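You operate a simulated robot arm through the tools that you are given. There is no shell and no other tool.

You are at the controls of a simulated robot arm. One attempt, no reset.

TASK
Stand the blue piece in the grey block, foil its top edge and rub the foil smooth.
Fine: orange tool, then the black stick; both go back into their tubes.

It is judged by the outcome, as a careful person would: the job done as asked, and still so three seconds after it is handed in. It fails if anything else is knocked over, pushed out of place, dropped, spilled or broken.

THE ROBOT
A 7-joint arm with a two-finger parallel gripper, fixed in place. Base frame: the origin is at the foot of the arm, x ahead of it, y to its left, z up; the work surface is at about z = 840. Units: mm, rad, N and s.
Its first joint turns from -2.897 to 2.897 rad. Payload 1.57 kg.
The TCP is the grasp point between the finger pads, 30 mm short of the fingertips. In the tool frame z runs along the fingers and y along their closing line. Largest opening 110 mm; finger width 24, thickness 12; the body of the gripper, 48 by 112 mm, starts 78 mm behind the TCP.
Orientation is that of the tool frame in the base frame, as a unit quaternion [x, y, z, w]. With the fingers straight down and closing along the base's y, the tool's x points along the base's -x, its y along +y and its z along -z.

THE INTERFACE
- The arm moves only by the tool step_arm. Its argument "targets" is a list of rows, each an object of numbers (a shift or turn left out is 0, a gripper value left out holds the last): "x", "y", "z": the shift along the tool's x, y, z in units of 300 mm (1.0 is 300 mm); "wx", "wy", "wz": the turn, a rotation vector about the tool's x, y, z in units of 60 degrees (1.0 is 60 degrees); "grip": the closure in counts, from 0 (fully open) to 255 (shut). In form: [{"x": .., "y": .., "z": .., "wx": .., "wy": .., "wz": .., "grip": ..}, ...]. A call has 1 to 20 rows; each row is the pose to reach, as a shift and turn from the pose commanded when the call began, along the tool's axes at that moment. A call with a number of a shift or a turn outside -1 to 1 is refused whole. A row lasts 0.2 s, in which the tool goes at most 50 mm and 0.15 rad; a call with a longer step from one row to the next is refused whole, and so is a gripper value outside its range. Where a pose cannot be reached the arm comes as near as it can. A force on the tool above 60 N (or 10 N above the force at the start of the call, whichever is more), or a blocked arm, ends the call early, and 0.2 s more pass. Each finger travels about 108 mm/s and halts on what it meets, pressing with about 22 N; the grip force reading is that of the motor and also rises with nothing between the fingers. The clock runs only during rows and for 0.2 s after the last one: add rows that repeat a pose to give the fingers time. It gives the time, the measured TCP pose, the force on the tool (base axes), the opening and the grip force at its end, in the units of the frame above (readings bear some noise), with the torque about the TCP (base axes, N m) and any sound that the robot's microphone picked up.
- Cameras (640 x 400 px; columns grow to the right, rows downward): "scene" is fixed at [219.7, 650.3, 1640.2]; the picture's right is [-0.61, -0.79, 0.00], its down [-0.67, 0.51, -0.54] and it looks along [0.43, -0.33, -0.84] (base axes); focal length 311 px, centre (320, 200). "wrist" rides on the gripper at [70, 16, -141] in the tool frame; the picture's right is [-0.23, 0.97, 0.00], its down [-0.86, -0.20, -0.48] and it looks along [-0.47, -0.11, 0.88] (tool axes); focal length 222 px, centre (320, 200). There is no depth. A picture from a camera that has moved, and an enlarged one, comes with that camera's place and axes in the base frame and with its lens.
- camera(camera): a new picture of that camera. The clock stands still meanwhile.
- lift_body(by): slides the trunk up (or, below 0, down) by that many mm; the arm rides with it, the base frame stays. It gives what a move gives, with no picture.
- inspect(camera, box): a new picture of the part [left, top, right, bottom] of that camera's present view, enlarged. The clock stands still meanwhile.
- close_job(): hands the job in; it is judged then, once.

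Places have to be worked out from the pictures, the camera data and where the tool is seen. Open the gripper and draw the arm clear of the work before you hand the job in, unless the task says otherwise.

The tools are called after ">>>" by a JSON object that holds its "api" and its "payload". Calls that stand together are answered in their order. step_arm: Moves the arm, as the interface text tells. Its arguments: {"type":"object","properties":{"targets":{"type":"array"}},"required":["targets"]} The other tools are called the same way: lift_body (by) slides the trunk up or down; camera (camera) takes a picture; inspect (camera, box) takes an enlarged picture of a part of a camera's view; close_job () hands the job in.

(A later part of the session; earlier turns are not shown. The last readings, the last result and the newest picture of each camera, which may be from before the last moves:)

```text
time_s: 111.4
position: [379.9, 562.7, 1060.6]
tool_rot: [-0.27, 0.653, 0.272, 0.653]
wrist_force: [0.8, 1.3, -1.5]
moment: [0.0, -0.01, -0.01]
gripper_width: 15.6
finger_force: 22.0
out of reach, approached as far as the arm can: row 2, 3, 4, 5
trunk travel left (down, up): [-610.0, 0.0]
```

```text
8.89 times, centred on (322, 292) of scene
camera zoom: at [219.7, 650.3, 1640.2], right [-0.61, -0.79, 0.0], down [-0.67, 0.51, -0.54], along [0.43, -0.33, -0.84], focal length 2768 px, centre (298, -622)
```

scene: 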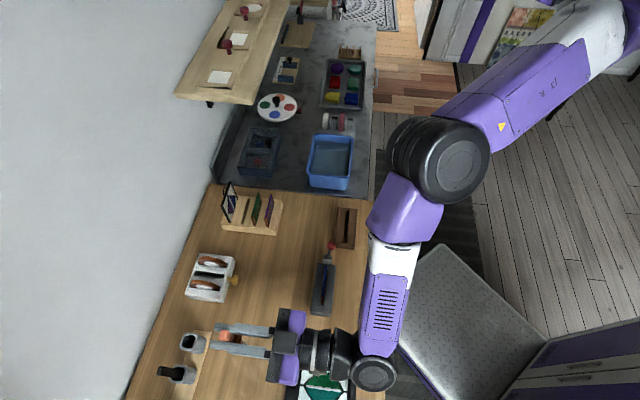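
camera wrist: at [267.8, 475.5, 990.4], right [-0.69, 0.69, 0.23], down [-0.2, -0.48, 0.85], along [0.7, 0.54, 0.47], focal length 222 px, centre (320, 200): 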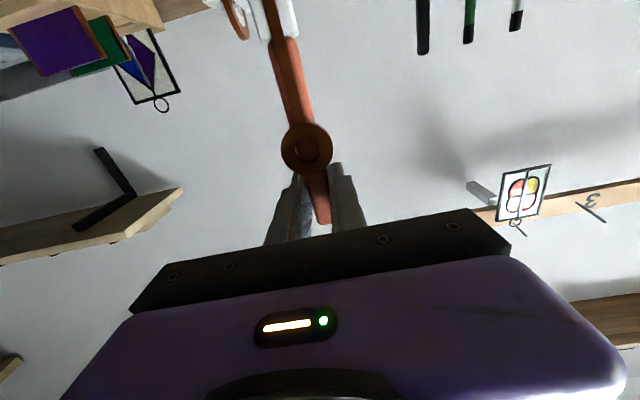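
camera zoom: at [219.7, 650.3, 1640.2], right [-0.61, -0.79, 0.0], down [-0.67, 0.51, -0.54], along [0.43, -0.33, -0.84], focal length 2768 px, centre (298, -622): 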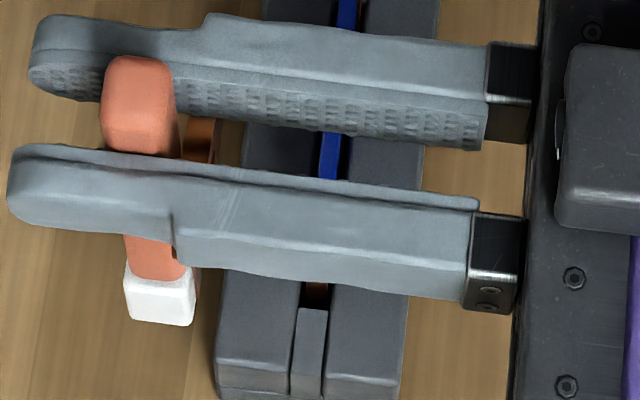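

With the hand coming from this side, the plate region is out of reach. The plate is comfortable with the hand coming from the -u side instead, and the tube is reachable that way at about 122° azimuth. I'll return the tool to its tube so I can re-grip it from that side.

>>> {"api": "step_arm", "payload": {"targets": [{"x": 0.01, "y": 0.117, "z": 0.087, "grip": 255}, {"x": 0.013, "y": 0.2, "z": 0.203}, {"x": 0.017, "y": 0.283, "z": 0.337}, {"x": 0.017, "y": 0.36, "z": 0.47}, {"x": 0.014, "y": 0.44, "z": 0.52}, {"x": -0.057, "y": 0.44, "z": 0.62}, {"x": -0.14, "y": 0.44, "z": 0.737}, {"x": -0.207, "y": 0.44, "z": 0.837}, {"x": -0.211, "y": 0.44, "z": 0.917}, {"x": -0.211, "y": 0.44, "z": 0.917}]}}

>>> {"api": "camera", "payload": {"camera": "wrist"}}

>>> {"api": "camera", "payload": {"camera": "scene"}}

```text
time_s: 113.6
position: [483.9, 828.6, 1133.9]
tool_rot: [-0.27, 0.652, 0.273, 0.654]
wrist_force: [-1.2, 0.2, -0.6]
moment: [-0.01, -0.03, 0.0]
gripper_width: 15.2
finger_force: 21.9
out of reach, approached as far as the arm can: row 8, 9, 10
trunk travel left (down, up): [-610.0, 0.0]
```

```text
taken
camera wrist: at [371.4, 740.1, 1063.9], right [-0.69, 0.69, 0.23], down [-0.2, -0.48, 0.85], along [0.7, 0.54, 0.47], focal length 222 px, centre (320, 200)
```

wrist: 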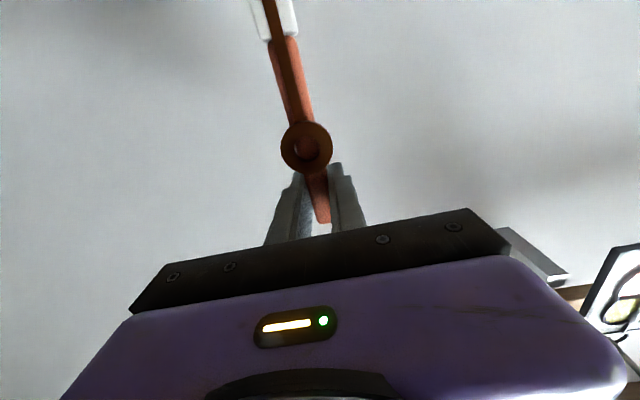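

```text
taken
```

scene: 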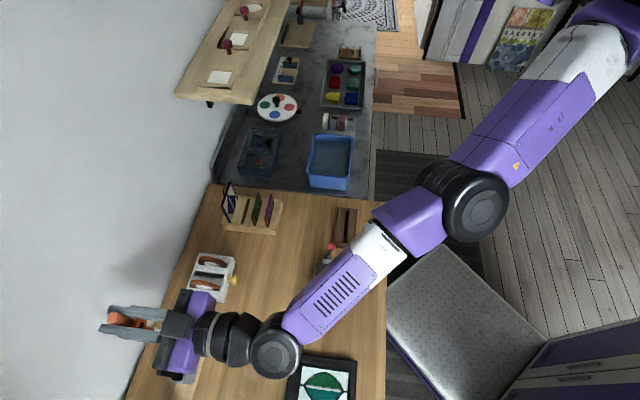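

I overshot slightly because the reference was the reached pose, but nothing is near. I'll correct back to directly above the tube.

>>> {"api": "step_arm", "payload": {"targets": [{"x": 0.004, "y": -0.013, "z": -0.03, "grip": 255}, {"x": 0.008, "y": -0.0257, "z": -0.06}, {"x": 0.008, "y": -0.0257, "z": -0.06}]}}

>>> {"api": "inspect", "payload": {"camera": "wrist", "box": [220, 0, 420, 140]}}

```text
time_s: 114.4
position: [478.9, 824.2, 1127.6]
tool_rot: [-0.27, 0.653, 0.272, 0.654]
wrist_force: [-0.5, -0.9, -1.0]
moment: [0.01, -0.01, 0.01]
gripper_width: 15.1
finger_force: 22.1
out of reach, approached as far as the arm can: row 1, 2, 3
trunk travel left (down, up): [-610.0, 0.0]
```

```text
2.86 times, centred on (320, 70) of wrist
camera zoom: at [366.6, 736.6, 1056.9], right [-0.69, 0.69, 0.23], down [-0.2, -0.48, 0.85], along [0.7, 0.54, 0.47], focal length 635 px, centre (320, 571)
```

zoom: 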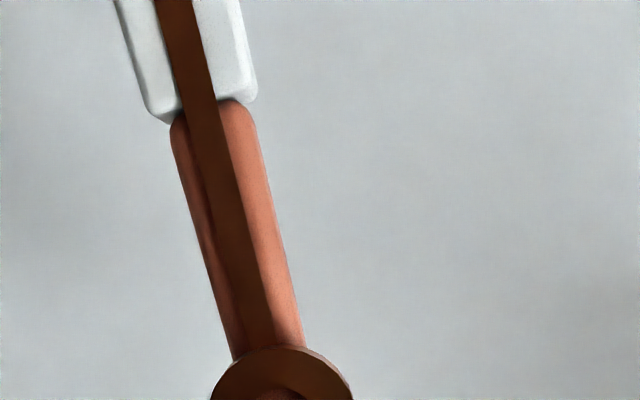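

>>> {"api": "step_arm", "payload": {"targets": [{"x": -0.017, "y": -0.03, "z": -0.025, "grip": 255}, {"x": -0.033, "y": -0.061, "z": -0.049}, {"x": -0.033, "y": -0.061, "z": -0.049}]}}

>>> {"api": "inspect", "payload": {"camera": "wrist", "box": [220, 0, 420, 140]}}

```text
time_s: 115.2
position: [479.3, 824.0, 1127.7]
tool_rot: [-0.27, 0.652, 0.272, 0.654]
wrist_force: [-0.2, 0.2, -0.9]
moment: [0.0, -0.03, 0.0]
gripper_width: 15.1
finger_force: 22.3
out of reach, approached as far as the arm can: row 1, 2, 3
trunk travel left (down, up): [-610.0, 0.0]
```

```text
2.86 times, centred on (320, 70) of wrist
camera zoom: at [366.5, 736.7, 1057.0], right [-0.69, 0.69, 0.23], down [-0.2, -0.48, 0.85], along [0.7, 0.54, 0.47], focal length 635 px, centre (320, 571)
```

zoom: 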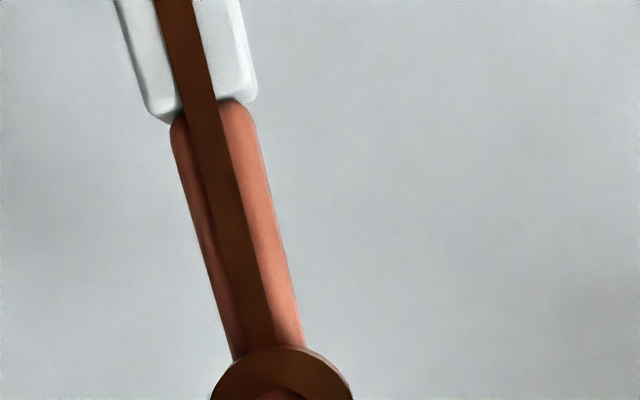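

The solver seems stuck at the edge of its reach. I'll pull the tool back toward the robot by a clearer margin and see whether it frees up.

>>> {"api": "step_arm", "payload": {"targets": [{"x": 0.02, "y": -0.03, "z": -0.14, "grip": 255}, {"x": 0.05, "y": -0.05, "z": -0.28}, {"x": 0.05, "y": -0.05, "z": -0.28}]}}

>>> {"api": "camera", "payload": {"camera": "wrist"}}

>>> {"api": "camera", "payload": {"camera": "scene"}}

```text
time_s: 116.0
position: [432.0, 802.6, 1089.8]
tool_rot: [-0.268, 0.652, 0.271, 0.655]
wrist_force: [0.0, -0.1, -0.4]
moment: [-0.02, 0.01, 0.01]
gripper_width: 15.4
finger_force: 22.5
out of reach, approached as far as the arm can: row 1, 2, 3
trunk travel left (down, up): [-610.0, 0.0]
```

```text
taken
camera wrist: at [318.1, 715.1, 1019.0], right [-0.69, 0.69, 0.23], down [-0.2, -0.48, 0.85], along [0.7, 0.54, 0.47], focal length 222 px, centre (320, 200)
```

wrist: 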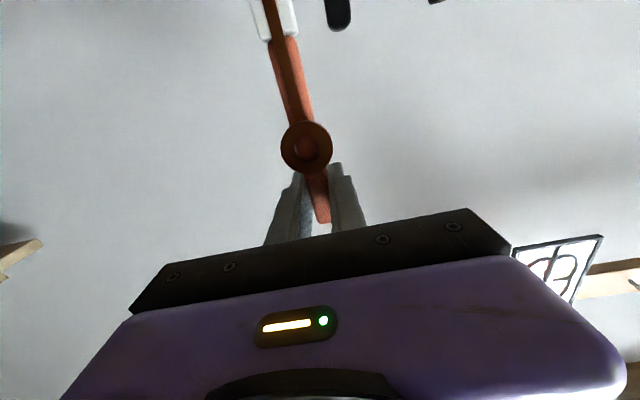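

```text
taken
```

scene: 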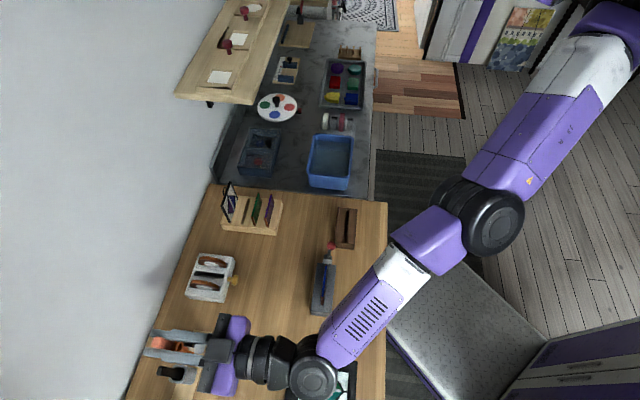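

The arm has gone nearly straight and is stuck at that singular stretch. I'll keep commanding inward so the elbow bends again, watching the tool stays clear of the black stick.

>>> {"api": "step_arm", "payload": {"targets": [{"x": 0.09, "y": 0.025, "z": -0.11, "grip": 255}, {"x": 0.187, "y": 0.05, "z": -0.217}, {"x": 0.187, "y": 0.05, "z": -0.35}, {"x": 0.187, "y": 0.05, "z": -0.35}]}}

>>> {"api": "camera", "payload": {"camera": "scene"}}

>>> {"api": "camera", "payload": {"camera": "wrist"}}

```text
time_s: 117.0
position: [344.9, 736.3, 1036.6]
tool_rot: [-0.269, 0.652, 0.272, 0.654]
wrist_force: [0.4, -0.8, 0.2]
moment: [-0.01, 0.03, -0.01]
gripper_width: 15.1
finger_force: 22.1
trunk travel left (down, up): [-610.0, 0.0]
```

```text
taken
```

scene: 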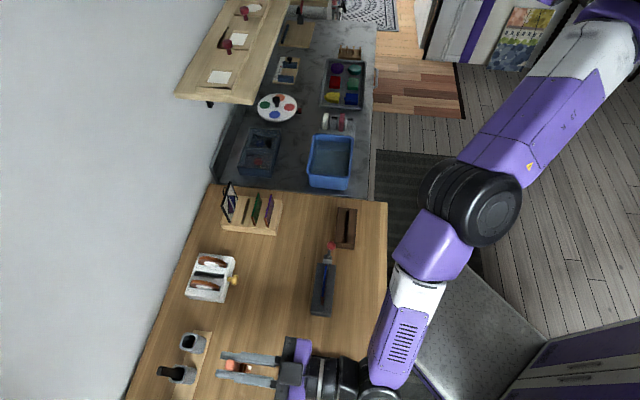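

```text
taken
camera wrist: at [233.2, 649.0, 964.6], right [-0.69, 0.69, 0.23], down [-0.2, -0.48, 0.85], along [0.7, 0.54, 0.47], focal length 222 px, centre (320, 200)
```

wrist: 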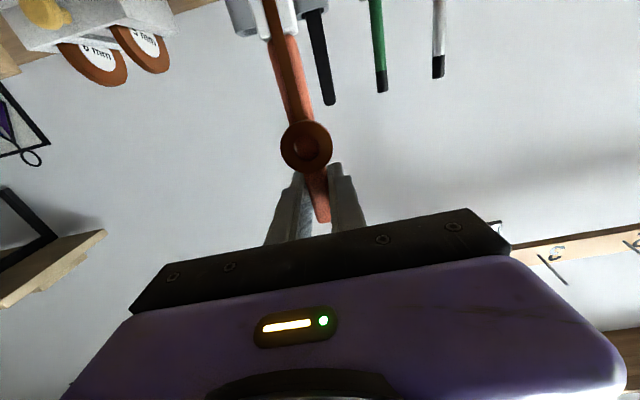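

The elbow is bent and free again. I'll approach the tube gently along a path that doesn't over-extend.

>>> {"api": "step_arm", "payload": {"targets": [{"x": -0.083, "y": -0.067, "z": 0.083, "grip": 255}, {"x": -0.167, "y": -0.127, "z": 0.183}, {"x": -0.233, "y": -0.137, "z": 0.283}, {"x": -0.29, "y": -0.137, "z": 0.383}, {"x": -0.32, "y": -0.137, "z": 0.467}, {"x": -0.32, "y": -0.137, "z": 0.467}]}}

>>> {"api": "camera", "payload": {"camera": "wrist"}}

>>> {"api": "camera", "payload": {"camera": "scene"}}

```text
time_s: 118.4
position: [472.3, 807.6, 1130.3]
tool_rot: [-0.27, 0.653, 0.271, 0.654]
wrist_force: [0.8, -0.4, -0.6]
moment: [0.0, 0.01, 0.01]
gripper_width: 15.4
finger_force: 21.7
trunk travel left (down, up): [-610.0, 0.0]
```

```text
taken
camera wrist: at [359.8, 720.0, 1059.2], right [-0.69, 0.69, 0.23], down [-0.2, -0.48, 0.85], along [0.7, 0.54, 0.47], focal length 222 px, centre (320, 200)
```

wrist: 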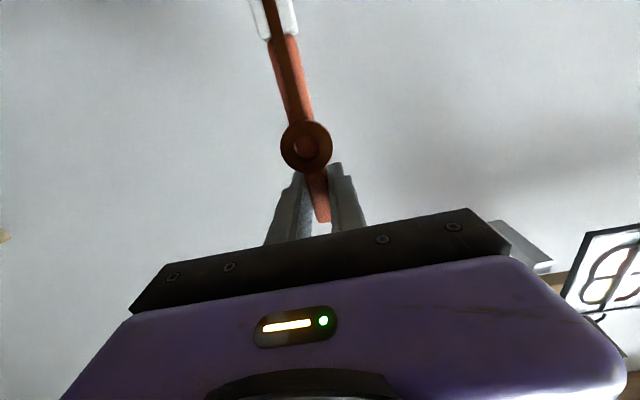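

```text
taken
```

scene: 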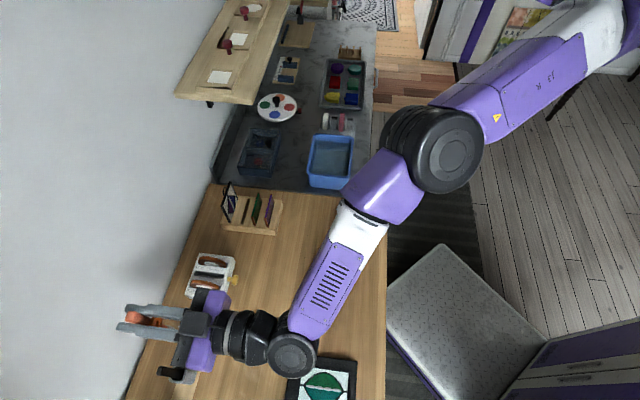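

I'm above the tube with the elbow comfortably bent. After a small correction I'll lower the trunk in stages to reinsert the tool.

>>> {"api": "step_arm", "payload": {"targets": [{"y": -0.0077, "z": 0.015, "grip": 255}, {"y": -0.0077, "z": 0.015}]}}

>>> {"api": "lift_body", "payload": {"by": -100}}

>>> {"api": "inspect", "payload": {"camera": "wrist", "box": [220, 0, 420, 140]}}

>>> {"api": "inspect", "payload": {"camera": "scene", "box": [130, 290, 270, 400]}}

```text
time_s: 119.0
position: [476.8, 809.1, 1128.3]
tool_rot: [-0.27, 0.652, 0.272, 0.654]
wrist_force: [-0.4, -0.1, -1.3]
moment: [0.01, 0.04, -0.01]
gripper_width: 15.0
finger_force: 22.3
trunk travel left (down, up): [-610.0, 0.0]
```

```text
time_s: 120.3
position: [477.3, 809.5, 1030.6]
tool_rot: [-0.27, 0.652, 0.272, 0.654]
wrist_force: [1.1, -0.5, -0.9]
moment: [0.02, -0.02, -0.04]
gripper_width: 15.2
finger_force: 21.7
trunk travel left (down, up): [-510.0, 100.0]
```

```text
2.86 times, centred on (320, 70) of wrist
camera zoom: at [364.7, 721.4, 958.8], right [-0.69, 0.69, 0.23], down [-0.2, -0.48, 0.85], along [0.7, 0.54, 0.47], focal length 635 px, centre (320, 571)
```

zoom: 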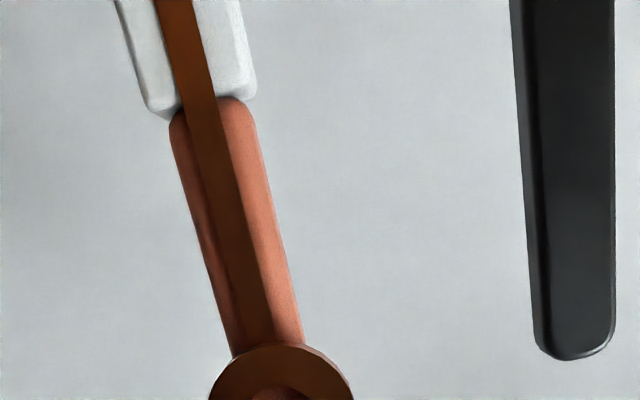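

```text
3.64 times, centred on (200, 345) of scene
camera zoom: at [219.7, 650.3, 1640.2], right [-0.61, -0.79, 0.0], down [-0.67, 0.51, -0.54], along [0.43, -0.33, -0.84], focal length 1132 px, centre (756, -327)
```

zoom: 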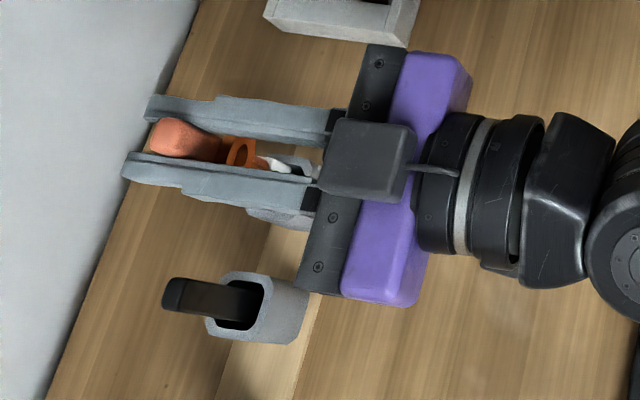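

The camera pose matches the original grasp to 0.1 mm in plan, and the height is 61 mm above it. I'll lower 58 mm and release.

>>> {"api": "lift_body", "payload": {"by": -58}}

>>> {"api": "inspect", "payload": {"camera": "wrist", "box": [220, 40, 420, 220]}}

>>> {"api": "step_arm", "payload": {"targets": [{"grip": 215}, {"grip": 162}, {"grip": 139}, {"grip": 139}]}}

>>> {"api": "inspect", "payload": {"camera": "wrist", "box": [220, 40, 420, 220]}}

```text
time_s: 121.3
position: [477.0, 809.5, 970.4]
tool_rot: [-0.271, 0.652, 0.272, 0.653]
wrist_force: [-0.5, 0.5, -0.1]
moment: [0.03, -0.01, 0.04]
gripper_width: 15.2
finger_force: 22.0
trunk travel left (down, up): [-452.0, 158.0]
```

```text
2.22 times, centred on (320, 130) of wrist
camera zoom: at [364.7, 721.4, 900.8], right [-0.69, 0.69, 0.23], down [-0.2, -0.48, 0.85], along [0.7, 0.54, 0.47], focal length 494 px, centre (320, 356)
```

zoom: 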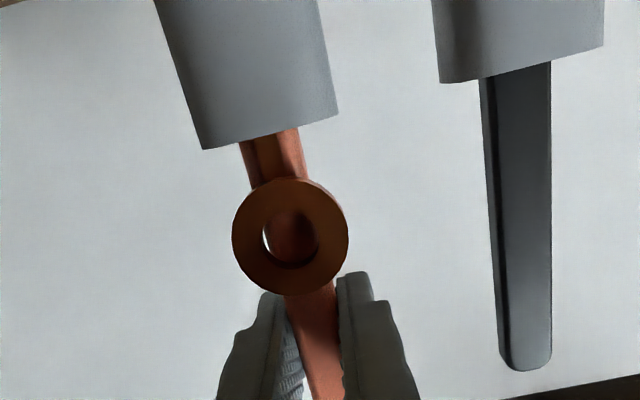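

```text
time_s: 122.3
position: [476.7, 809.1, 972.3]
tool_rot: [-0.27, 0.652, 0.272, 0.654]
wrist_force: [-0.3, -0.3, 0.1]
moment: [0.0, -0.03, 0.03]
gripper_width: 49.9
finger_force: 0.0
trunk travel left (down, up): [-452.0, 158.0]
```

```text
2.22 times, centred on (320, 130) of wrist
camera zoom: at [364.6, 721.3, 900.7], right [-0.69, 0.69, 0.23], down [-0.2, -0.48, 0.85], along [0.7, 0.54, 0.47], focal length 494 px, centre (320, 356)
```

zoom: 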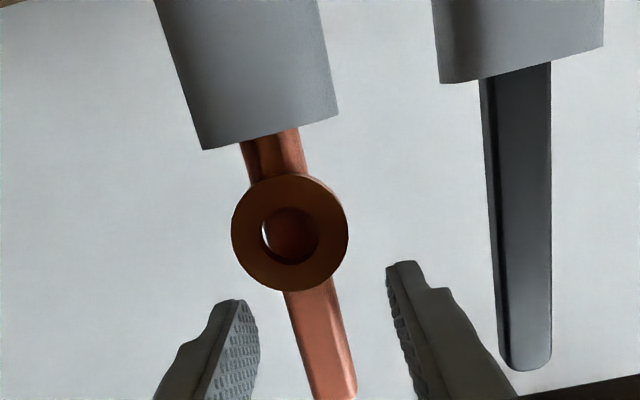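

The orange tool is safely back in its tube. I'll retreat the hand, raise the trunk, and then swing the hand around to approach from the other side.

>>> {"api": "step_arm", "payload": {"targets": [{"z": -0.09, "grip": 139}, {"z": -0.18}, {"z": -0.27}, {"z": -0.27}]}}

>>> {"api": "lift_body", "payload": {"by": 158}}

>>> {"api": "camera", "payload": {"camera": "wrist"}}

```text
time_s: 123.3
position: [419.1, 749.6, 970.8]
tool_rot: [-0.269, 0.653, 0.272, 0.654]
wrist_force: [-0.2, 0.5, 0.5]
moment: [0.04, 0.0, 0.04]
gripper_width: 50.0
finger_force: 0.2
trunk travel left (down, up): [-452.0, 158.0]
```

```text
time_s: 125.2
position: [419.7, 749.7, 1128.1]
tool_rot: [-0.269, 0.653, 0.271, 0.654]
wrist_force: [0.4, 0.7, -0.1]
moment: [0.0, -0.01, -0.02]
gripper_width: 50.5
finger_force: 0.0
trunk travel left (down, up): [-610.0, 0.0]
```

```text
taken
camera wrist: at [307.2, 663.0, 1057.9], right [-0.69, 0.69, 0.23], down [-0.2, -0.48, 0.85], along [0.7, 0.54, 0.47], focal length 222 px, centre (320, 200)
```

wrist: 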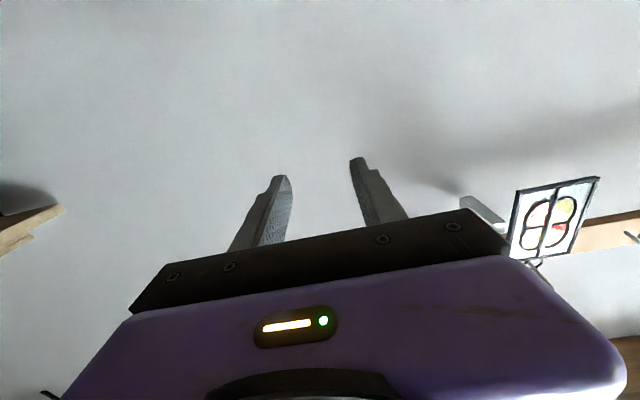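

I'll pull back and down over the free table while turning the hand counter-clockwise by the first half.

>>> {"api": "step_arm", "payload": {"targets": [{"x": 0.065, "y": -0.043, "z": -0.061, "wx": -0.128, "grip": 139}, {"x": 0.131, "y": -0.086, "z": -0.122, "wx": -0.256}, {"x": 0.196, "y": -0.128, "z": -0.182, "wx": -0.384}, {"x": 0.262, "y": -0.171, "z": -0.243, "wx": -0.512}, {"x": 0.327, "y": -0.214, "z": -0.304, "wx": -0.64}, {"x": 0.327, "y": -0.214, "z": -0.304, "wx": -0.64}]}}

>>> {"api": "camera", "payload": {"camera": "wrist"}}

>>> {"api": "camera", "payload": {"camera": "scene"}}

```text
time_s: 126.4
position: [273.9, 641.7, 1038.1]
tool_rot: [-0.442, 0.649, 0.331, 0.523]
wrist_force: [0.5, -0.4, 0.7]
moment: [0.03, 0.01, 0.02]
gripper_width: 49.8
finger_force: 0.1
out of reach, approached as far as the arm can: row 2, 3, 4, 5, 6
trunk travel left (down, up): [-610.0, 0.0]
stopped in row 6: the arm was blocked; the commanded pose is now the measured one
```

```text
taken
camera wrist: at [198.9, 507.2, 1003.9], right [-0.88, 0.43, 0.19], down [0.05, -0.31, 0.95], along [0.47, 0.85, 0.25], focal length 222 px, centre (320, 200)
```

wrist: 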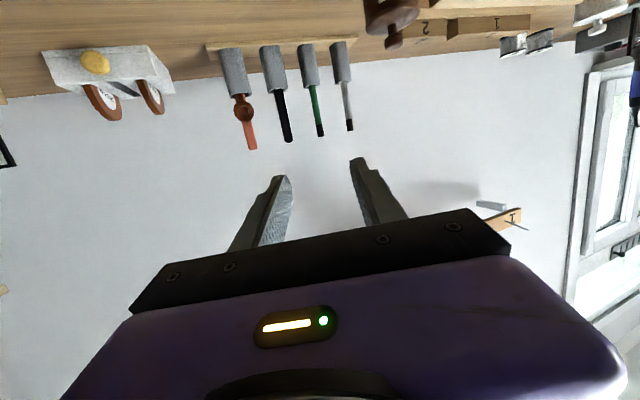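

```text
taken
```

scene: 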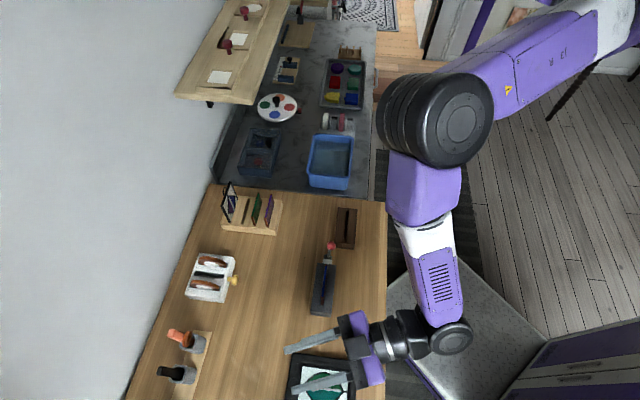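

The wrist can't turn that way when level. The alternative is to roll the hand over: return to pointing down with the yaw I used for the plates, then tilt toward +u with the camera on top. First I'll untilt over the free table.

>>> {"api": "step_arm", "payload": {"targets": [{"x": 0.02, "y": -0.07, "z": 0.021, "wx": 0.018, "wy": 0.105, "wz": 0.0276, "grip": 139}, {"x": 0.04, "y": -0.139, "z": 0.043, "wx": 0.0365, "wy": 0.21, "wz": 0.055}, {"x": 0.06, "y": -0.209, "z": 0.064, "wx": 0.055, "wy": 0.316, "wz": 0.083}, {"x": 0.08, "y": -0.278, "z": 0.085, "wx": 0.073, "wy": 0.421, "wz": 0.11}, {"x": 0.1, "y": -0.348, "z": 0.107, "wx": 0.091, "wy": 0.526, "wz": 0.138}, {"x": 0.119, "y": -0.417, "z": 0.128, "wx": 0.1095, "wy": 0.6318, "wz": 0.1658}, {"x": 0.119, "y": -0.417, "z": 0.128, "wx": 0.1095, "wy": 0.6318, "wz": 0.1658}]}}

>>> {"api": "camera", "payload": {"camera": "scene"}}

```text
time_s: 128.2
position: [372.0, 588.5, 954.0]
tool_rot: [-0.449, 0.846, 0.159, 0.242]
wrist_force: [0.2, 0.0, 1.5]
moment: [-0.01, -0.02, 0.01]
gripper_width: 50.2
finger_force: 0.2
trunk travel left (down, up): [-610.0, 0.0]
stopped in row 7: the arm was blocked; the commanded pose is now the measured one
```

```text
taken
```

scene: 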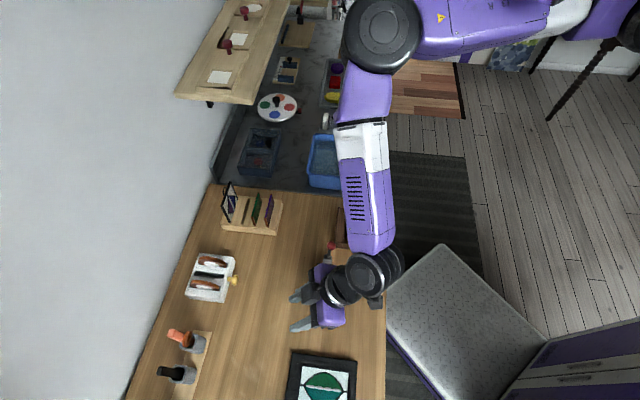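

The arm is grazing the bracket again while bent. I'll move outward first, where the arm straightens under it, while turning to a neutral straight-down orientation.

>>> {"api": "step_arm", "payload": {"targets": [{"x": -0.09, "y": -0.017, "z": 0.06, "wx": 0.01, "wy": 0.016, "wz": 0.03, "grip": 139}, {"x": -0.18, "y": -0.034, "z": 0.09, "wx": 0.03, "wy": 0.046, "wz": 0.085}, {"x": -0.27, "y": -0.05, "z": 0.08, "wx": 0.07, "wy": 0.107, "wz": 0.198}, {"x": -0.32, "y": -0.06, "z": 0.06, "wx": 0.112, "wy": 0.171, "wz": 0.317}, {"x": -0.353, "y": -0.067, "z": 0.04, "wx": 0.154, "wy": 0.234, "wz": 0.434}, {"x": -0.353, "y": -0.067, "z": 0.02, "wx": 0.196, "wy": 0.298, "wz": 0.553}, {"x": -0.353, "y": -0.067, "z": 0.006, "wx": 0.238, "wy": 0.362, "wz": 0.671}, {"x": -0.353, "y": -0.067, "z": 0.006, "wx": 0.28, "wy": 0.427, "wz": 0.792}, {"x": -0.353, "y": -0.067, "z": 0.006, "wx": 0.3201, "wy": 0.4878, "wz": 0.905}, {"x": -0.353, "y": -0.067, "z": 0.006, "wx": 0.3201, "wy": 0.4878, "wz": 0.905}]}}

>>> {"api": "camera", "payload": {"camera": "scene"}}

>>> {"api": "camera", "payload": {"camera": "wrist"}}

```text
time_s: 130.4
position: [441.1, 652.8, 1012.0]
tool_rot: [0.0, 1.0, 0.001, 0.0]
wrist_force: [-0.7, 0.0, -0.3]
moment: [0.0, -0.01, 0.01]
gripper_width: 50.1
finger_force: 0.0
trunk travel left (down, up): [-610.0, 0.0]
```

```text
taken
```

scene: 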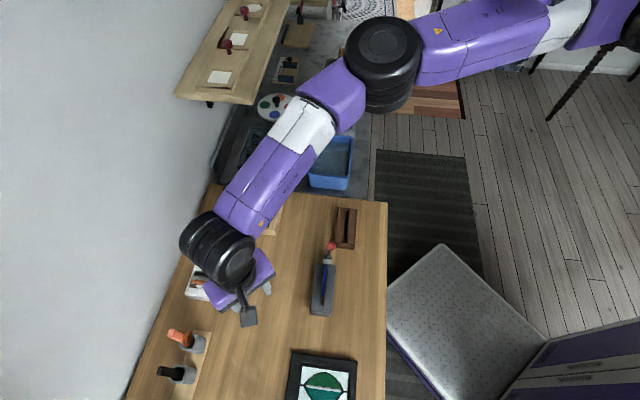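

```text
taken
camera wrist: at [368.7, 669.9, 1153.4], right [0.23, 0.97, 0.0], down [0.85, -0.2, 0.48], along [0.47, -0.11, -0.88], focal length 222 px, centre (320, 200)
```

wrist: 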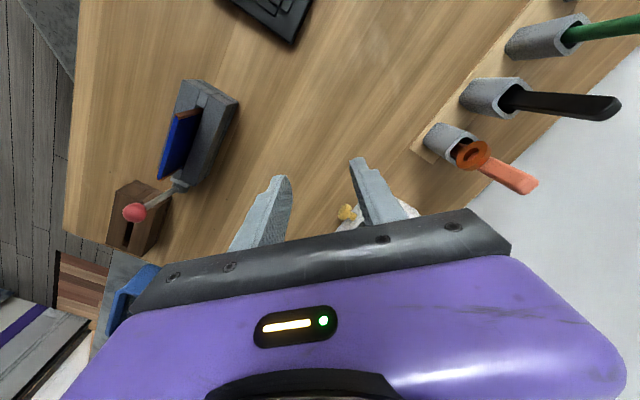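

The arm is now straight down at a neutral yaw and the plate is undisturbed. I'll turn clockwise to the yaw needed, then start tilting the fingers toward +u.

>>> {"api": "step_arm", "payload": {"targets": [{"wz": 0.138}, {"wz": 0.276}, {"wz": 0.414}, {"wz": 0.553}, {"wz": 0.691}, {"wz": 0.829}, {"wz": 0.967}, {"wz": 0.967}]}}

>>> {"api": "step_arm", "payload": {"targets": [{"wy": 0.125}, {"wy": 0.25}, {"wy": 0.375}, {"wy": 0.5}, {"wy": 0.5}]}}

>>> {"api": "camera", "payload": {"camera": "scene"}}

>>> {"api": "camera", "payload": {"camera": "wrist"}}

```text
time_s: 132.2
position: [440.0, 653.4, 1012.7]
tool_rot: [0.485, 0.874, 0.002, 0.001]
wrist_force: [0.5, -0.4, -0.2]
moment: [0.01, -0.03, -0.02]
gripper_width: 50.2
finger_force: 0.1
trunk travel left (down, up): [-610.0, 0.0]
```

```text
time_s: 133.4
position: [440.5, 652.6, 1013.6]
tool_rot: [0.468, 0.844, 0.128, -0.227]
wrist_force: [0.1, 0.2, -0.1]
moment: [-0.02, 0.05, 0.01]
gripper_width: 50.0
finger_force: 0.0
trunk travel left (down, up): [-610.0, 0.0]
```

```text
taken
```

scene: 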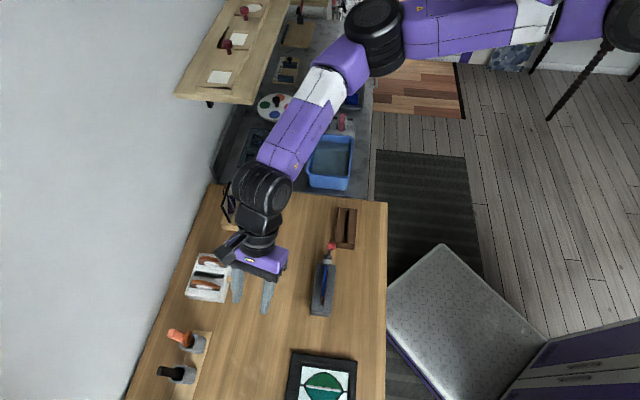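

```text
taken
camera wrist: at [458.2, 652.1, 1170.4], right [0.93, 0.35, -0.11], down [0.35, -0.94, -0.02], along [-0.11, -0.02, -0.99], focal length 222 px, centre (320, 200)
```

wrist: 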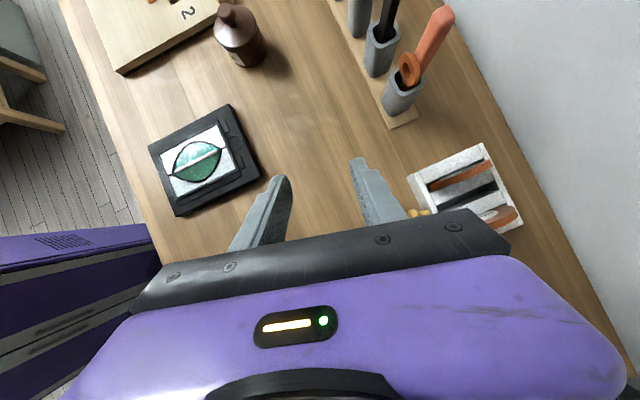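

This orientation works well: the camera is on top and looking down. I'll continue tilting to about 70°.

>>> {"api": "step_arm", "payload": {"targets": [{"wy": 0.133}, {"wy": 0.267}, {"wy": 0.4}, {"wy": 0.533}, {"wy": 0.667}, {"wy": 0.667}]}}

>>> {"api": "camera", "payload": {"camera": "scene"}}

>>> {"api": "camera", "payload": {"camera": "wrist"}}

```text
time_s: 134.8
position: [440.3, 652.1, 1012.1]
tool_rot: [0.398, 0.715, 0.281, -0.502]
wrist_force: [0.2, -0.1, -0.1]
moment: [0.02, 0.02, -0.01]
gripper_width: 50.3
finger_force: 0.0
trunk travel left (down, up): [-610.0, 0.0]
```

```text
taken
```

scene: 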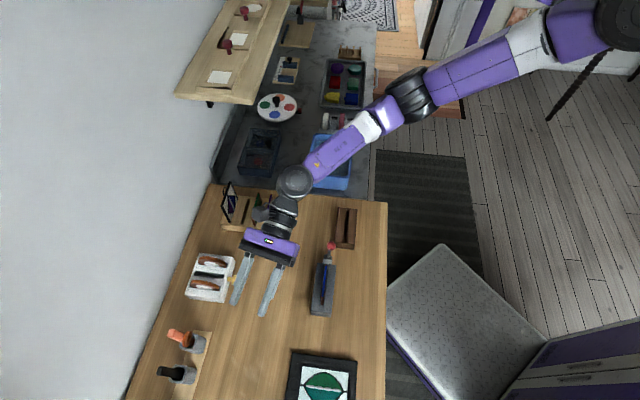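

```text
taken
camera wrist: at [510.7, 568.1, 1126.2], right [0.87, 0.45, -0.21], down [0.22, -0.73, -0.64], along [-0.44, 0.51, -0.74], focal length 222 px, centre (320, 200)
```

wrist: 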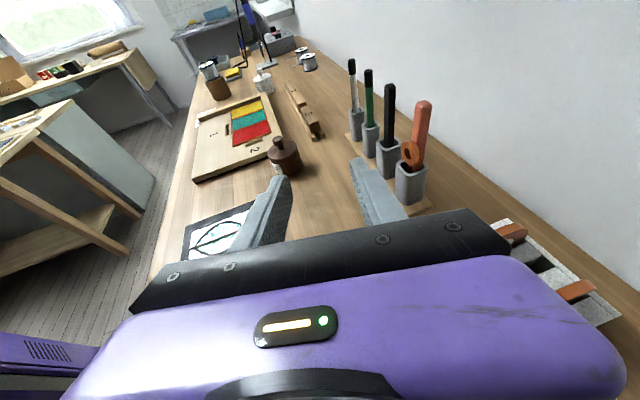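

I have an ideal approach orientation with an upright view of the tools. To gain reach I'll raise the TCP and then lower the trunk by the same amount.

>>> {"api": "step_arm", "payload": {"targets": [{"x": 0.12, "z": -0.043}, {"x": 0.24, "z": -0.086}, {"x": 0.36, "z": -0.129}, {"x": 0.48, "z": -0.172}, {"x": 0.596, "z": -0.214}, {"x": 0.596, "z": -0.214}]}}

>>> {"api": "lift_body", "payload": {"by": -200}}

>>> {"api": "camera", "payload": {"camera": "scene"}}

>>> {"api": "camera", "payload": {"camera": "wrist"}}

```text
time_s: 136.2
position: [438.1, 652.6, 1202.0]
tool_rot: [0.397, 0.716, 0.28, -0.502]
wrist_force: [-0.2, 0.0, -1.2]
moment: [0.04, 0.0, 0.0]
gripper_width: 50.0
finger_force: 0.0
trunk travel left (down, up): [-610.0, 0.0]
```

```text
time_s: 138.3
position: [438.9, 652.2, 1002.3]
tool_rot: [0.396, 0.716, 0.28, -0.502]
wrist_force: [-0.2, -0.2, 0.7]
moment: [-0.01, 0.0, 0.02]
gripper_width: 50.1
finger_force: 0.2
trunk travel left (down, up): [-410.0, 200.0]
```

```text
taken
```

scene: 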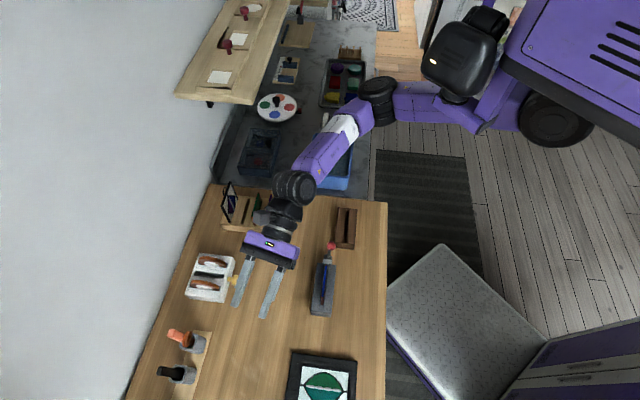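

```text
taken
camera wrist: at [509.1, 568.9, 1115.2], right [0.87, 0.45, -0.21], down [0.22, -0.73, -0.64], along [-0.44, 0.51, -0.74], focal length 222 px, centre (320, 200)
```

wrist: 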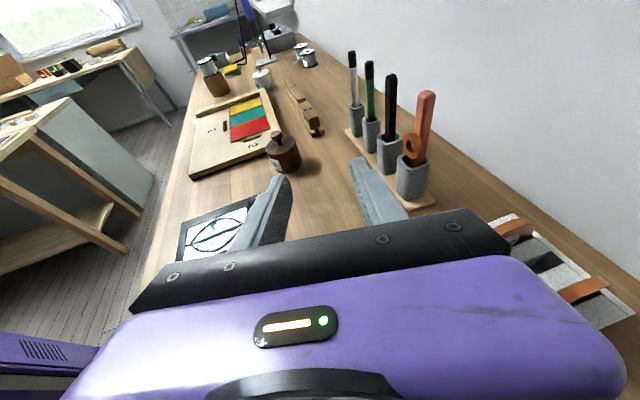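

The shoulder is lower now and the head bracket is clearly visible above the elbow. I'll move to a pre-approach point about 80 mm back from the orange handle.

>>> {"api": "step_arm", "payload": {"targets": [{"x": 0.007, "y": 0.095, "z": 0.032, "grip": 139}, {"x": 0.0135, "y": 0.19, "z": 0.063}, {"x": 0.02, "y": 0.286, "z": 0.095}, {"x": 0.027, "y": 0.381, "z": 0.127}, {"x": 0.027, "y": 0.381, "z": 0.127}]}}

>>> {"api": "camera", "payload": {"camera": "wrist"}}

>>> {"api": "camera", "payload": {"camera": "scene"}}

```text
time_s: 139.5
position: [514.4, 743.8, 997.7]
tool_rot: [0.397, 0.716, 0.28, -0.501]
wrist_force: [-0.6, -0.1, -0.3]
moment: [-0.02, 0.0, -0.02]
gripper_width: 50.1
finger_force: 0.1
trunk travel left (down, up): [-410.0, 200.0]
```

```text
taken
camera wrist: at [585.2, 660.2, 1111.3], right [0.87, 0.45, -0.21], down [0.22, -0.73, -0.64], along [-0.44, 0.51, -0.74], focal length 222 px, centre (320, 200)
```

wrist: 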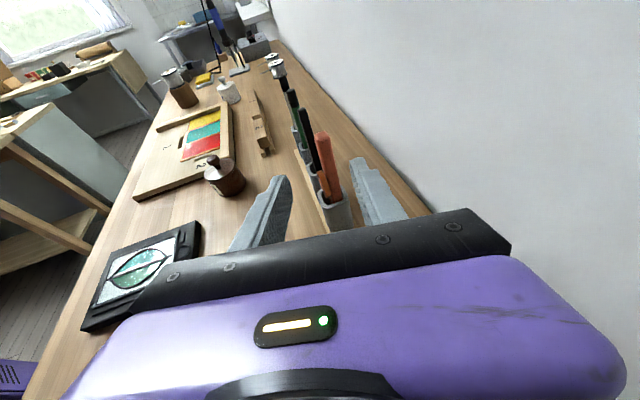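

```text
taken
```

scene: 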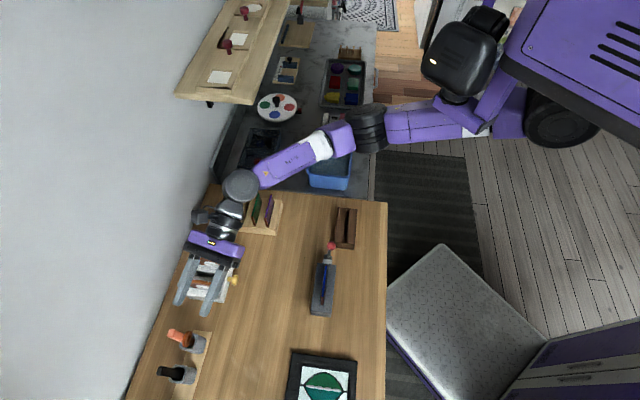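

I'm at the pre-approach pose with the handle between the fingers in view. I'll zoom to check the alignment.

>>> {"api": "inspect", "payload": {"camera": "wrist", "box": [220, 90, 440, 240]}}

>>> {"api": "inspect", "payload": {"camera": "scene", "box": [140, 220, 260, 390]}}

```text
2.67 times, centred on (330, 165) of wrist
camera zoom: at [585.2, 660.2, 1111.3], right [0.87, 0.45, -0.21], down [0.22, -0.73, -0.64], along [-0.44, 0.51, -0.74], focal length 592 px, centre (293, 293)
```

zoom: 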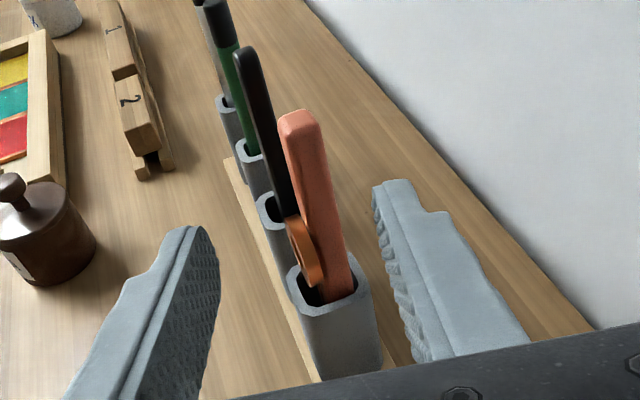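

```text
2.35 times, centred on (200, 305) of scene
camera zoom: at [219.7, 650.3, 1640.2], right [-0.61, -0.79, 0.0], down [-0.67, 0.51, -0.54], along [0.43, -0.33, -0.84], focal length 733 px, centre (602, -47)
```

zoom: 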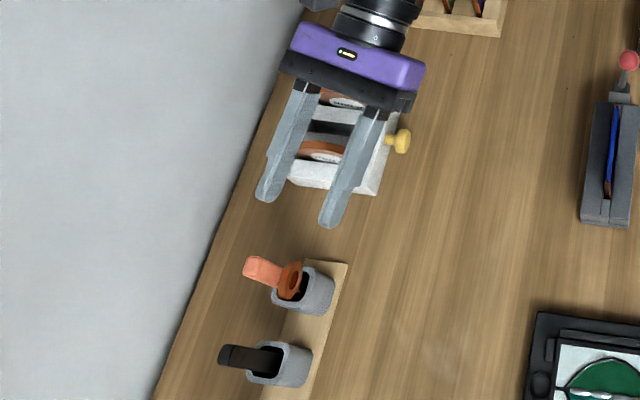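

The handle is about 5 mm to the right of my line and 83 mm ahead. I'll advance along the tool axis with that small correction.

>>> {"api": "step_arm", "payload": {"targets": [{"y": 0.0167, "z": 0.06, "grip": 139}, {"y": 0.0167, "z": 0.12}, {"y": 0.0167, "z": 0.18}, {"y": 0.0167, "z": 0.23}, {"y": 0.0167, "z": 0.277}, {"y": 0.0167, "z": 0.277}]}}

>>> {"api": "inspect", "payload": {"camera": "wrist", "box": [220, 90, 440, 240]}}

>>> {"api": "inspect", "payload": {"camera": "scene", "box": [140, 260, 260, 390]}}

```text
time_s: 140.9
position: [478.6, 815.9, 968.1]
tool_rot: [0.397, 0.716, 0.28, -0.501]
wrist_force: [0.1, -0.4, -0.1]
moment: [-0.01, 0.02, 0.04]
gripper_width: 50.2
finger_force: 0.2
trunk travel left (down, up): [-410.0, 200.0]
```

```text
2.67 times, centred on (330, 165) of wrist
camera zoom: at [549.3, 732.0, 1081.7], right [0.87, 0.45, -0.21], down [0.22, -0.73, -0.64], along [-0.44, 0.51, -0.74], focal length 592 px, centre (293, 293)
```

zoom: 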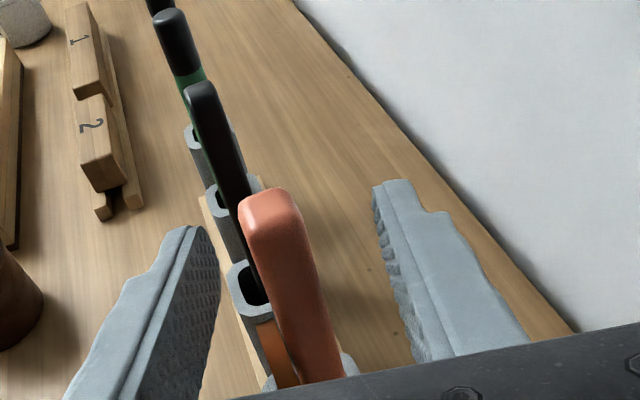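

```text
3.08 times, centred on (200, 325) of scene
camera zoom: at [219.7, 650.3, 1640.2], right [-0.61, -0.79, 0.0], down [-0.67, 0.51, -0.54], along [0.43, -0.33, -0.84], focal length 958 px, centre (689, -185)
```

zoom: 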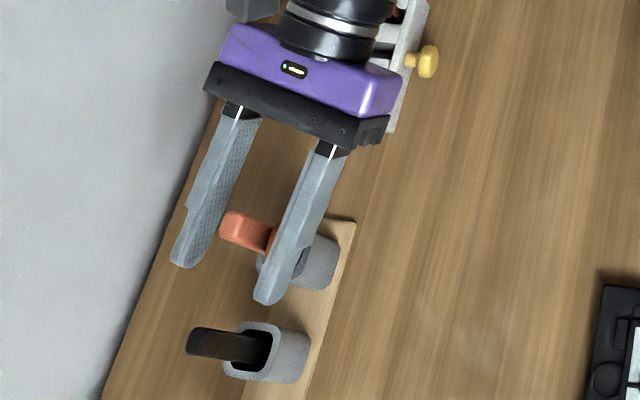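

The TCP is right on the handle (478, 817). I'll close; the handle should turn slightly to seat flat against the pads.

>>> {"api": "step_arm", "payload": {"targets": [{"grip": 180}, {"grip": 210}, {"grip": 230}, {"grip": 255}, {"grip": 255}, {"grip": 255}]}}

>>> {"api": "inspect", "payload": {"camera": "wrist", "box": [220, 90, 440, 240]}}

>>> {"api": "inspect", "payload": {"camera": "scene", "box": [140, 260, 260, 390]}}

```text
time_s: 142.3
position: [478.2, 814.6, 967.9]
tool_rot: [0.396, 0.716, 0.28, -0.502]
wrist_force: [-4.8, -4.4, 1.6]
moment: [-0.4, 0.45, 0.01]
gripper_width: 13.4
finger_force: 22.3
trunk travel left (down, up): [-410.0, 200.0]
```

```text
2.67 times, centred on (330, 165) of wrist
camera zoom: at [548.7, 731.8, 1081.7], right [0.87, 0.45, -0.21], down [0.22, -0.73, -0.64], along [-0.44, 0.51, -0.74], focal length 592 px, centre (293, 293)
```

zoom: 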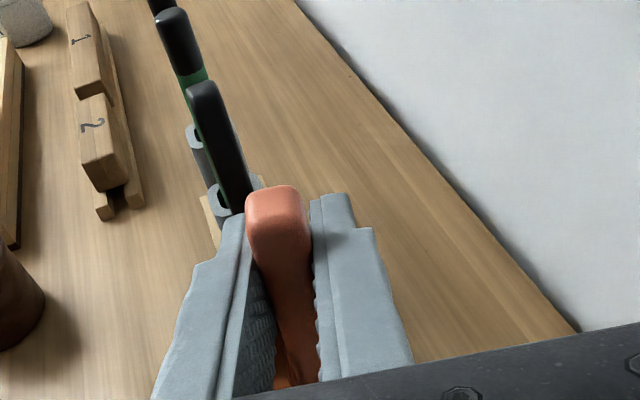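

```text
3.08 times, centred on (200, 325) of scene
camera zoom: at [219.7, 650.3, 1640.2], right [-0.61, -0.79, 0.0], down [-0.67, 0.51, -0.54], along [0.43, -0.33, -0.84], focal length 958 px, centre (689, -185)
```

zoom: 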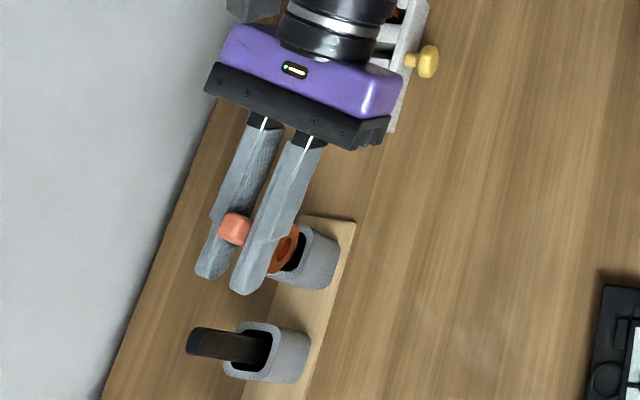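

The handle is held at 13.4 mm with a light side load from the tube. I'll lift it straight out with the trunk.

>>> {"api": "lift_body", "payload": {"by": 30}}

>>> {"api": "lift_body", "payload": {"by": 85}}

>>> {"api": "camera", "payload": {"camera": "wrist"}}

>>> {"api": "camera", "payload": {"camera": "scene"}}

```text
time_s: 143.1
position: [478.3, 814.9, 999.6]
tool_rot: [0.396, 0.717, 0.279, -0.501]
wrist_force: [-4.3, -7.0, 1.4]
moment: [-0.56, 0.42, 0.04]
gripper_width: 13.8
finger_force: 21.8
trunk travel left (down, up): [-440.0, 170.0]
```

```text
time_s: 144.3
position: [479.6, 816.0, 1082.9]
tool_rot: [0.396, 0.717, 0.279, -0.502]
wrist_force: [-0.3, 0.2, -0.4]
moment: [0.02, -0.01, 0.04]
gripper_width: 13.7
finger_force: 22.0
trunk travel left (down, up): [-525.0, 85.0]
```

```text
taken
camera wrist: at [549.4, 731.9, 1196.4], right [0.87, 0.45, -0.21], down [0.22, -0.73, -0.64], along [-0.44, 0.51, -0.74], focal length 222 px, centre (320, 200)
```

wrist: 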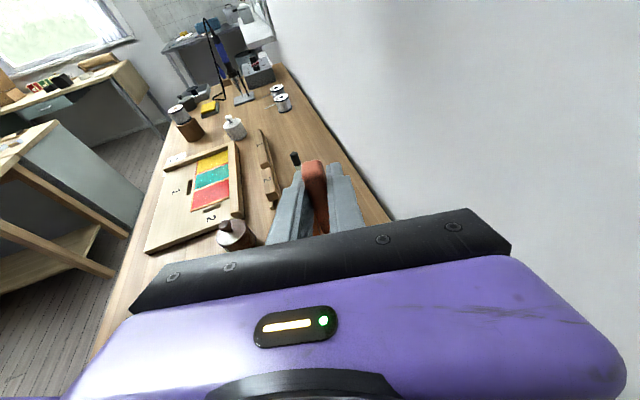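

```text
taken
```

scene: 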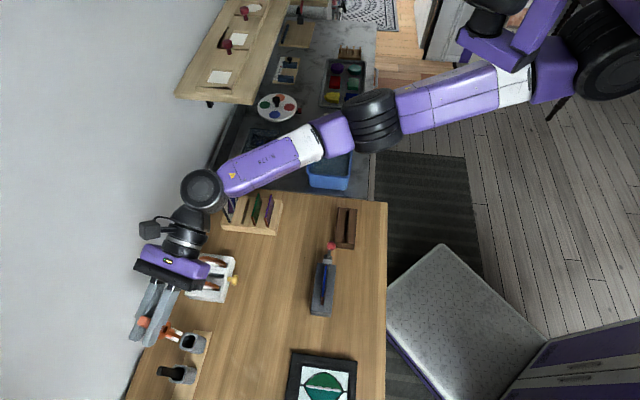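

The tool is free of the tube. I'll check that it hangs straight in the fingers.

>>> {"api": "inspect", "payload": {"camera": "scene", "box": [110, 290, 230, 390]}}

>>> {"api": "inspect", "payload": {"camera": "wrist", "box": [240, 130, 400, 250]}}

```text
4.00 times, centred on (170, 340) of scene
camera zoom: at [219.7, 650.3, 1640.2], right [-0.61, -0.79, 0.0], down [-0.67, 0.51, -0.54], along [0.43, -0.33, -0.84], focal length 1246 px, centre (920, -360)
```

zoom: 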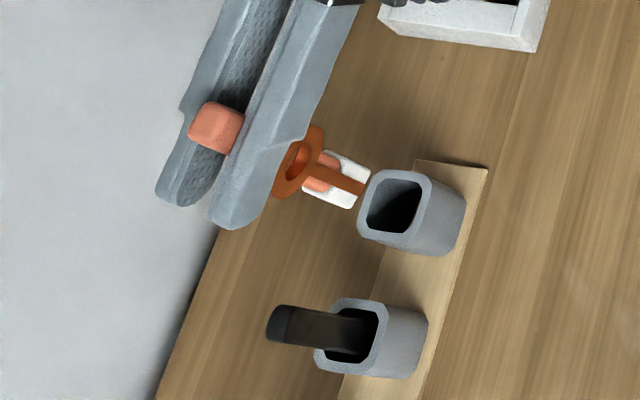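

```text
3.33 times, centred on (320, 190) of wrist
camera zoom: at [549.4, 731.9, 1196.4], right [0.87, 0.45, -0.21], down [0.22, -0.73, -0.64], along [-0.44, 0.51, -0.74], focal length 740 px, centre (320, 233)
```

zoom: 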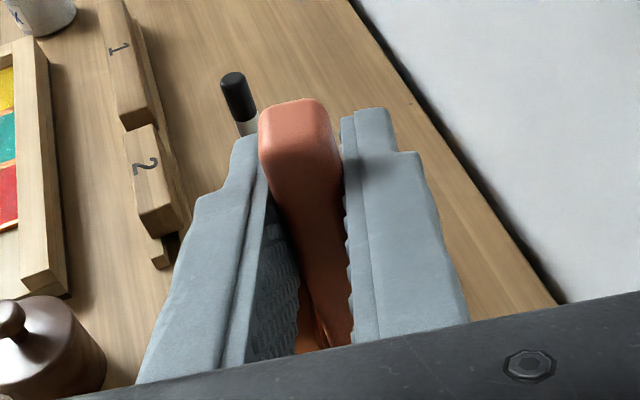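

The tool hangs vertical, with its tip about 121 mm below the TCP. I'll pull it back along the way I came, high above everything.

>>> {"api": "step_arm", "payload": {"targets": [{"x": -0.033, "y": -0.0995, "z": -0.0935, "grip": 255}, {"x": -0.067, "y": -0.199, "z": -0.187}, {"x": -0.1, "y": -0.2985, "z": -0.2805}, {"x": -0.1335, "y": -0.398, "z": -0.374}, {"x": -0.1335, "y": -0.398, "z": -0.374}]}}

>>> {"api": "camera", "payload": {"camera": "scene"}}

```text
time_s: 145.5
position: [440.6, 651.5, 1083.3]
tool_rot: [0.397, 0.716, 0.28, -0.502]
wrist_force: [0.9, 0.8, -0.9]
moment: [-0.01, 0.0, 0.02]
gripper_width: 13.2
finger_force: 22.0
trunk travel left (down, up): [-525.0, 85.0]
```

```text
taken
```

scene: 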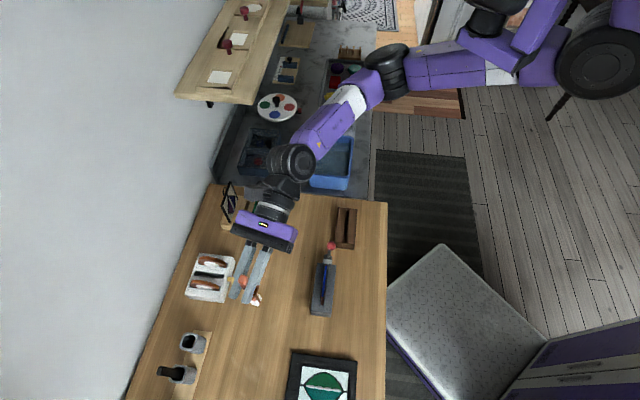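

Next I'll turn the hand 13° so the tool lines up with the plate, and move over the plate's far half with the tip about 20 mm above it.

>>> {"api": "step_arm", "payload": {"targets": [{"x": -0.028, "y": -0.1015, "z": -0.06, "wx": 0.052, "wz": -0.0188, "grip": 255}, {"x": -0.057, "y": -0.203, "z": -0.12, "wx": 0.1043, "wz": -0.0375}, {"x": -0.085, "y": -0.3045, "z": -0.18, "wx": 0.1565, "wz": -0.0563}, {"x": -0.1137, "y": -0.406, "z": -0.24, "wx": 0.2087, "wz": -0.0751}, {"x": -0.1137, "y": -0.406, "z": -0.24, "wx": 0.2087, "wz": -0.0751}]}}

>>> {"api": "camera", "payload": {"camera": "wrist"}}

>>> {"api": "inspect", "payload": {"camera": "scene", "box": [285, 230, 375, 330]}}

```text
time_s: 146.7
position: [379.2, 519.3, 1074.9]
tool_rot: [0.312, 0.758, 0.22, -0.53]
wrist_force: [-0.1, -0.1, -0.5]
moment: [0.01, -0.02, -0.04]
gripper_width: 13.5
finger_force: 22.2
trunk travel left (down, up): [-525.0, 85.0]
```

```text
taken
camera wrist: at [466.4, 454.3, 1188.5], right [0.74, 0.64, -0.21], down [0.39, -0.66, -0.64], along [-0.55, 0.39, -0.74], focal length 222 px, centre (320, 200)
```

wrist: 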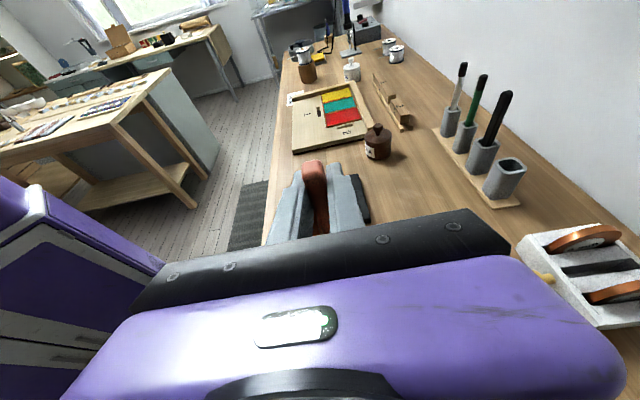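

```text
4.00 times, centred on (330, 280) of scene
camera zoom: at [219.7, 650.3, 1640.2], right [-0.61, -0.79, 0.0], down [-0.67, 0.51, -0.54], along [0.43, -0.33, -0.84], focal length 1246 px, centre (280, -120)
```

zoom: 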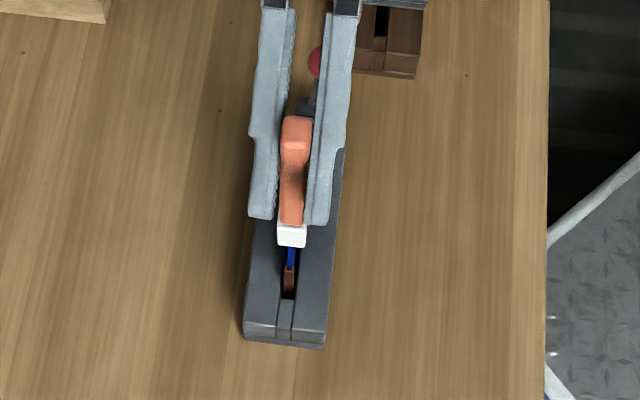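

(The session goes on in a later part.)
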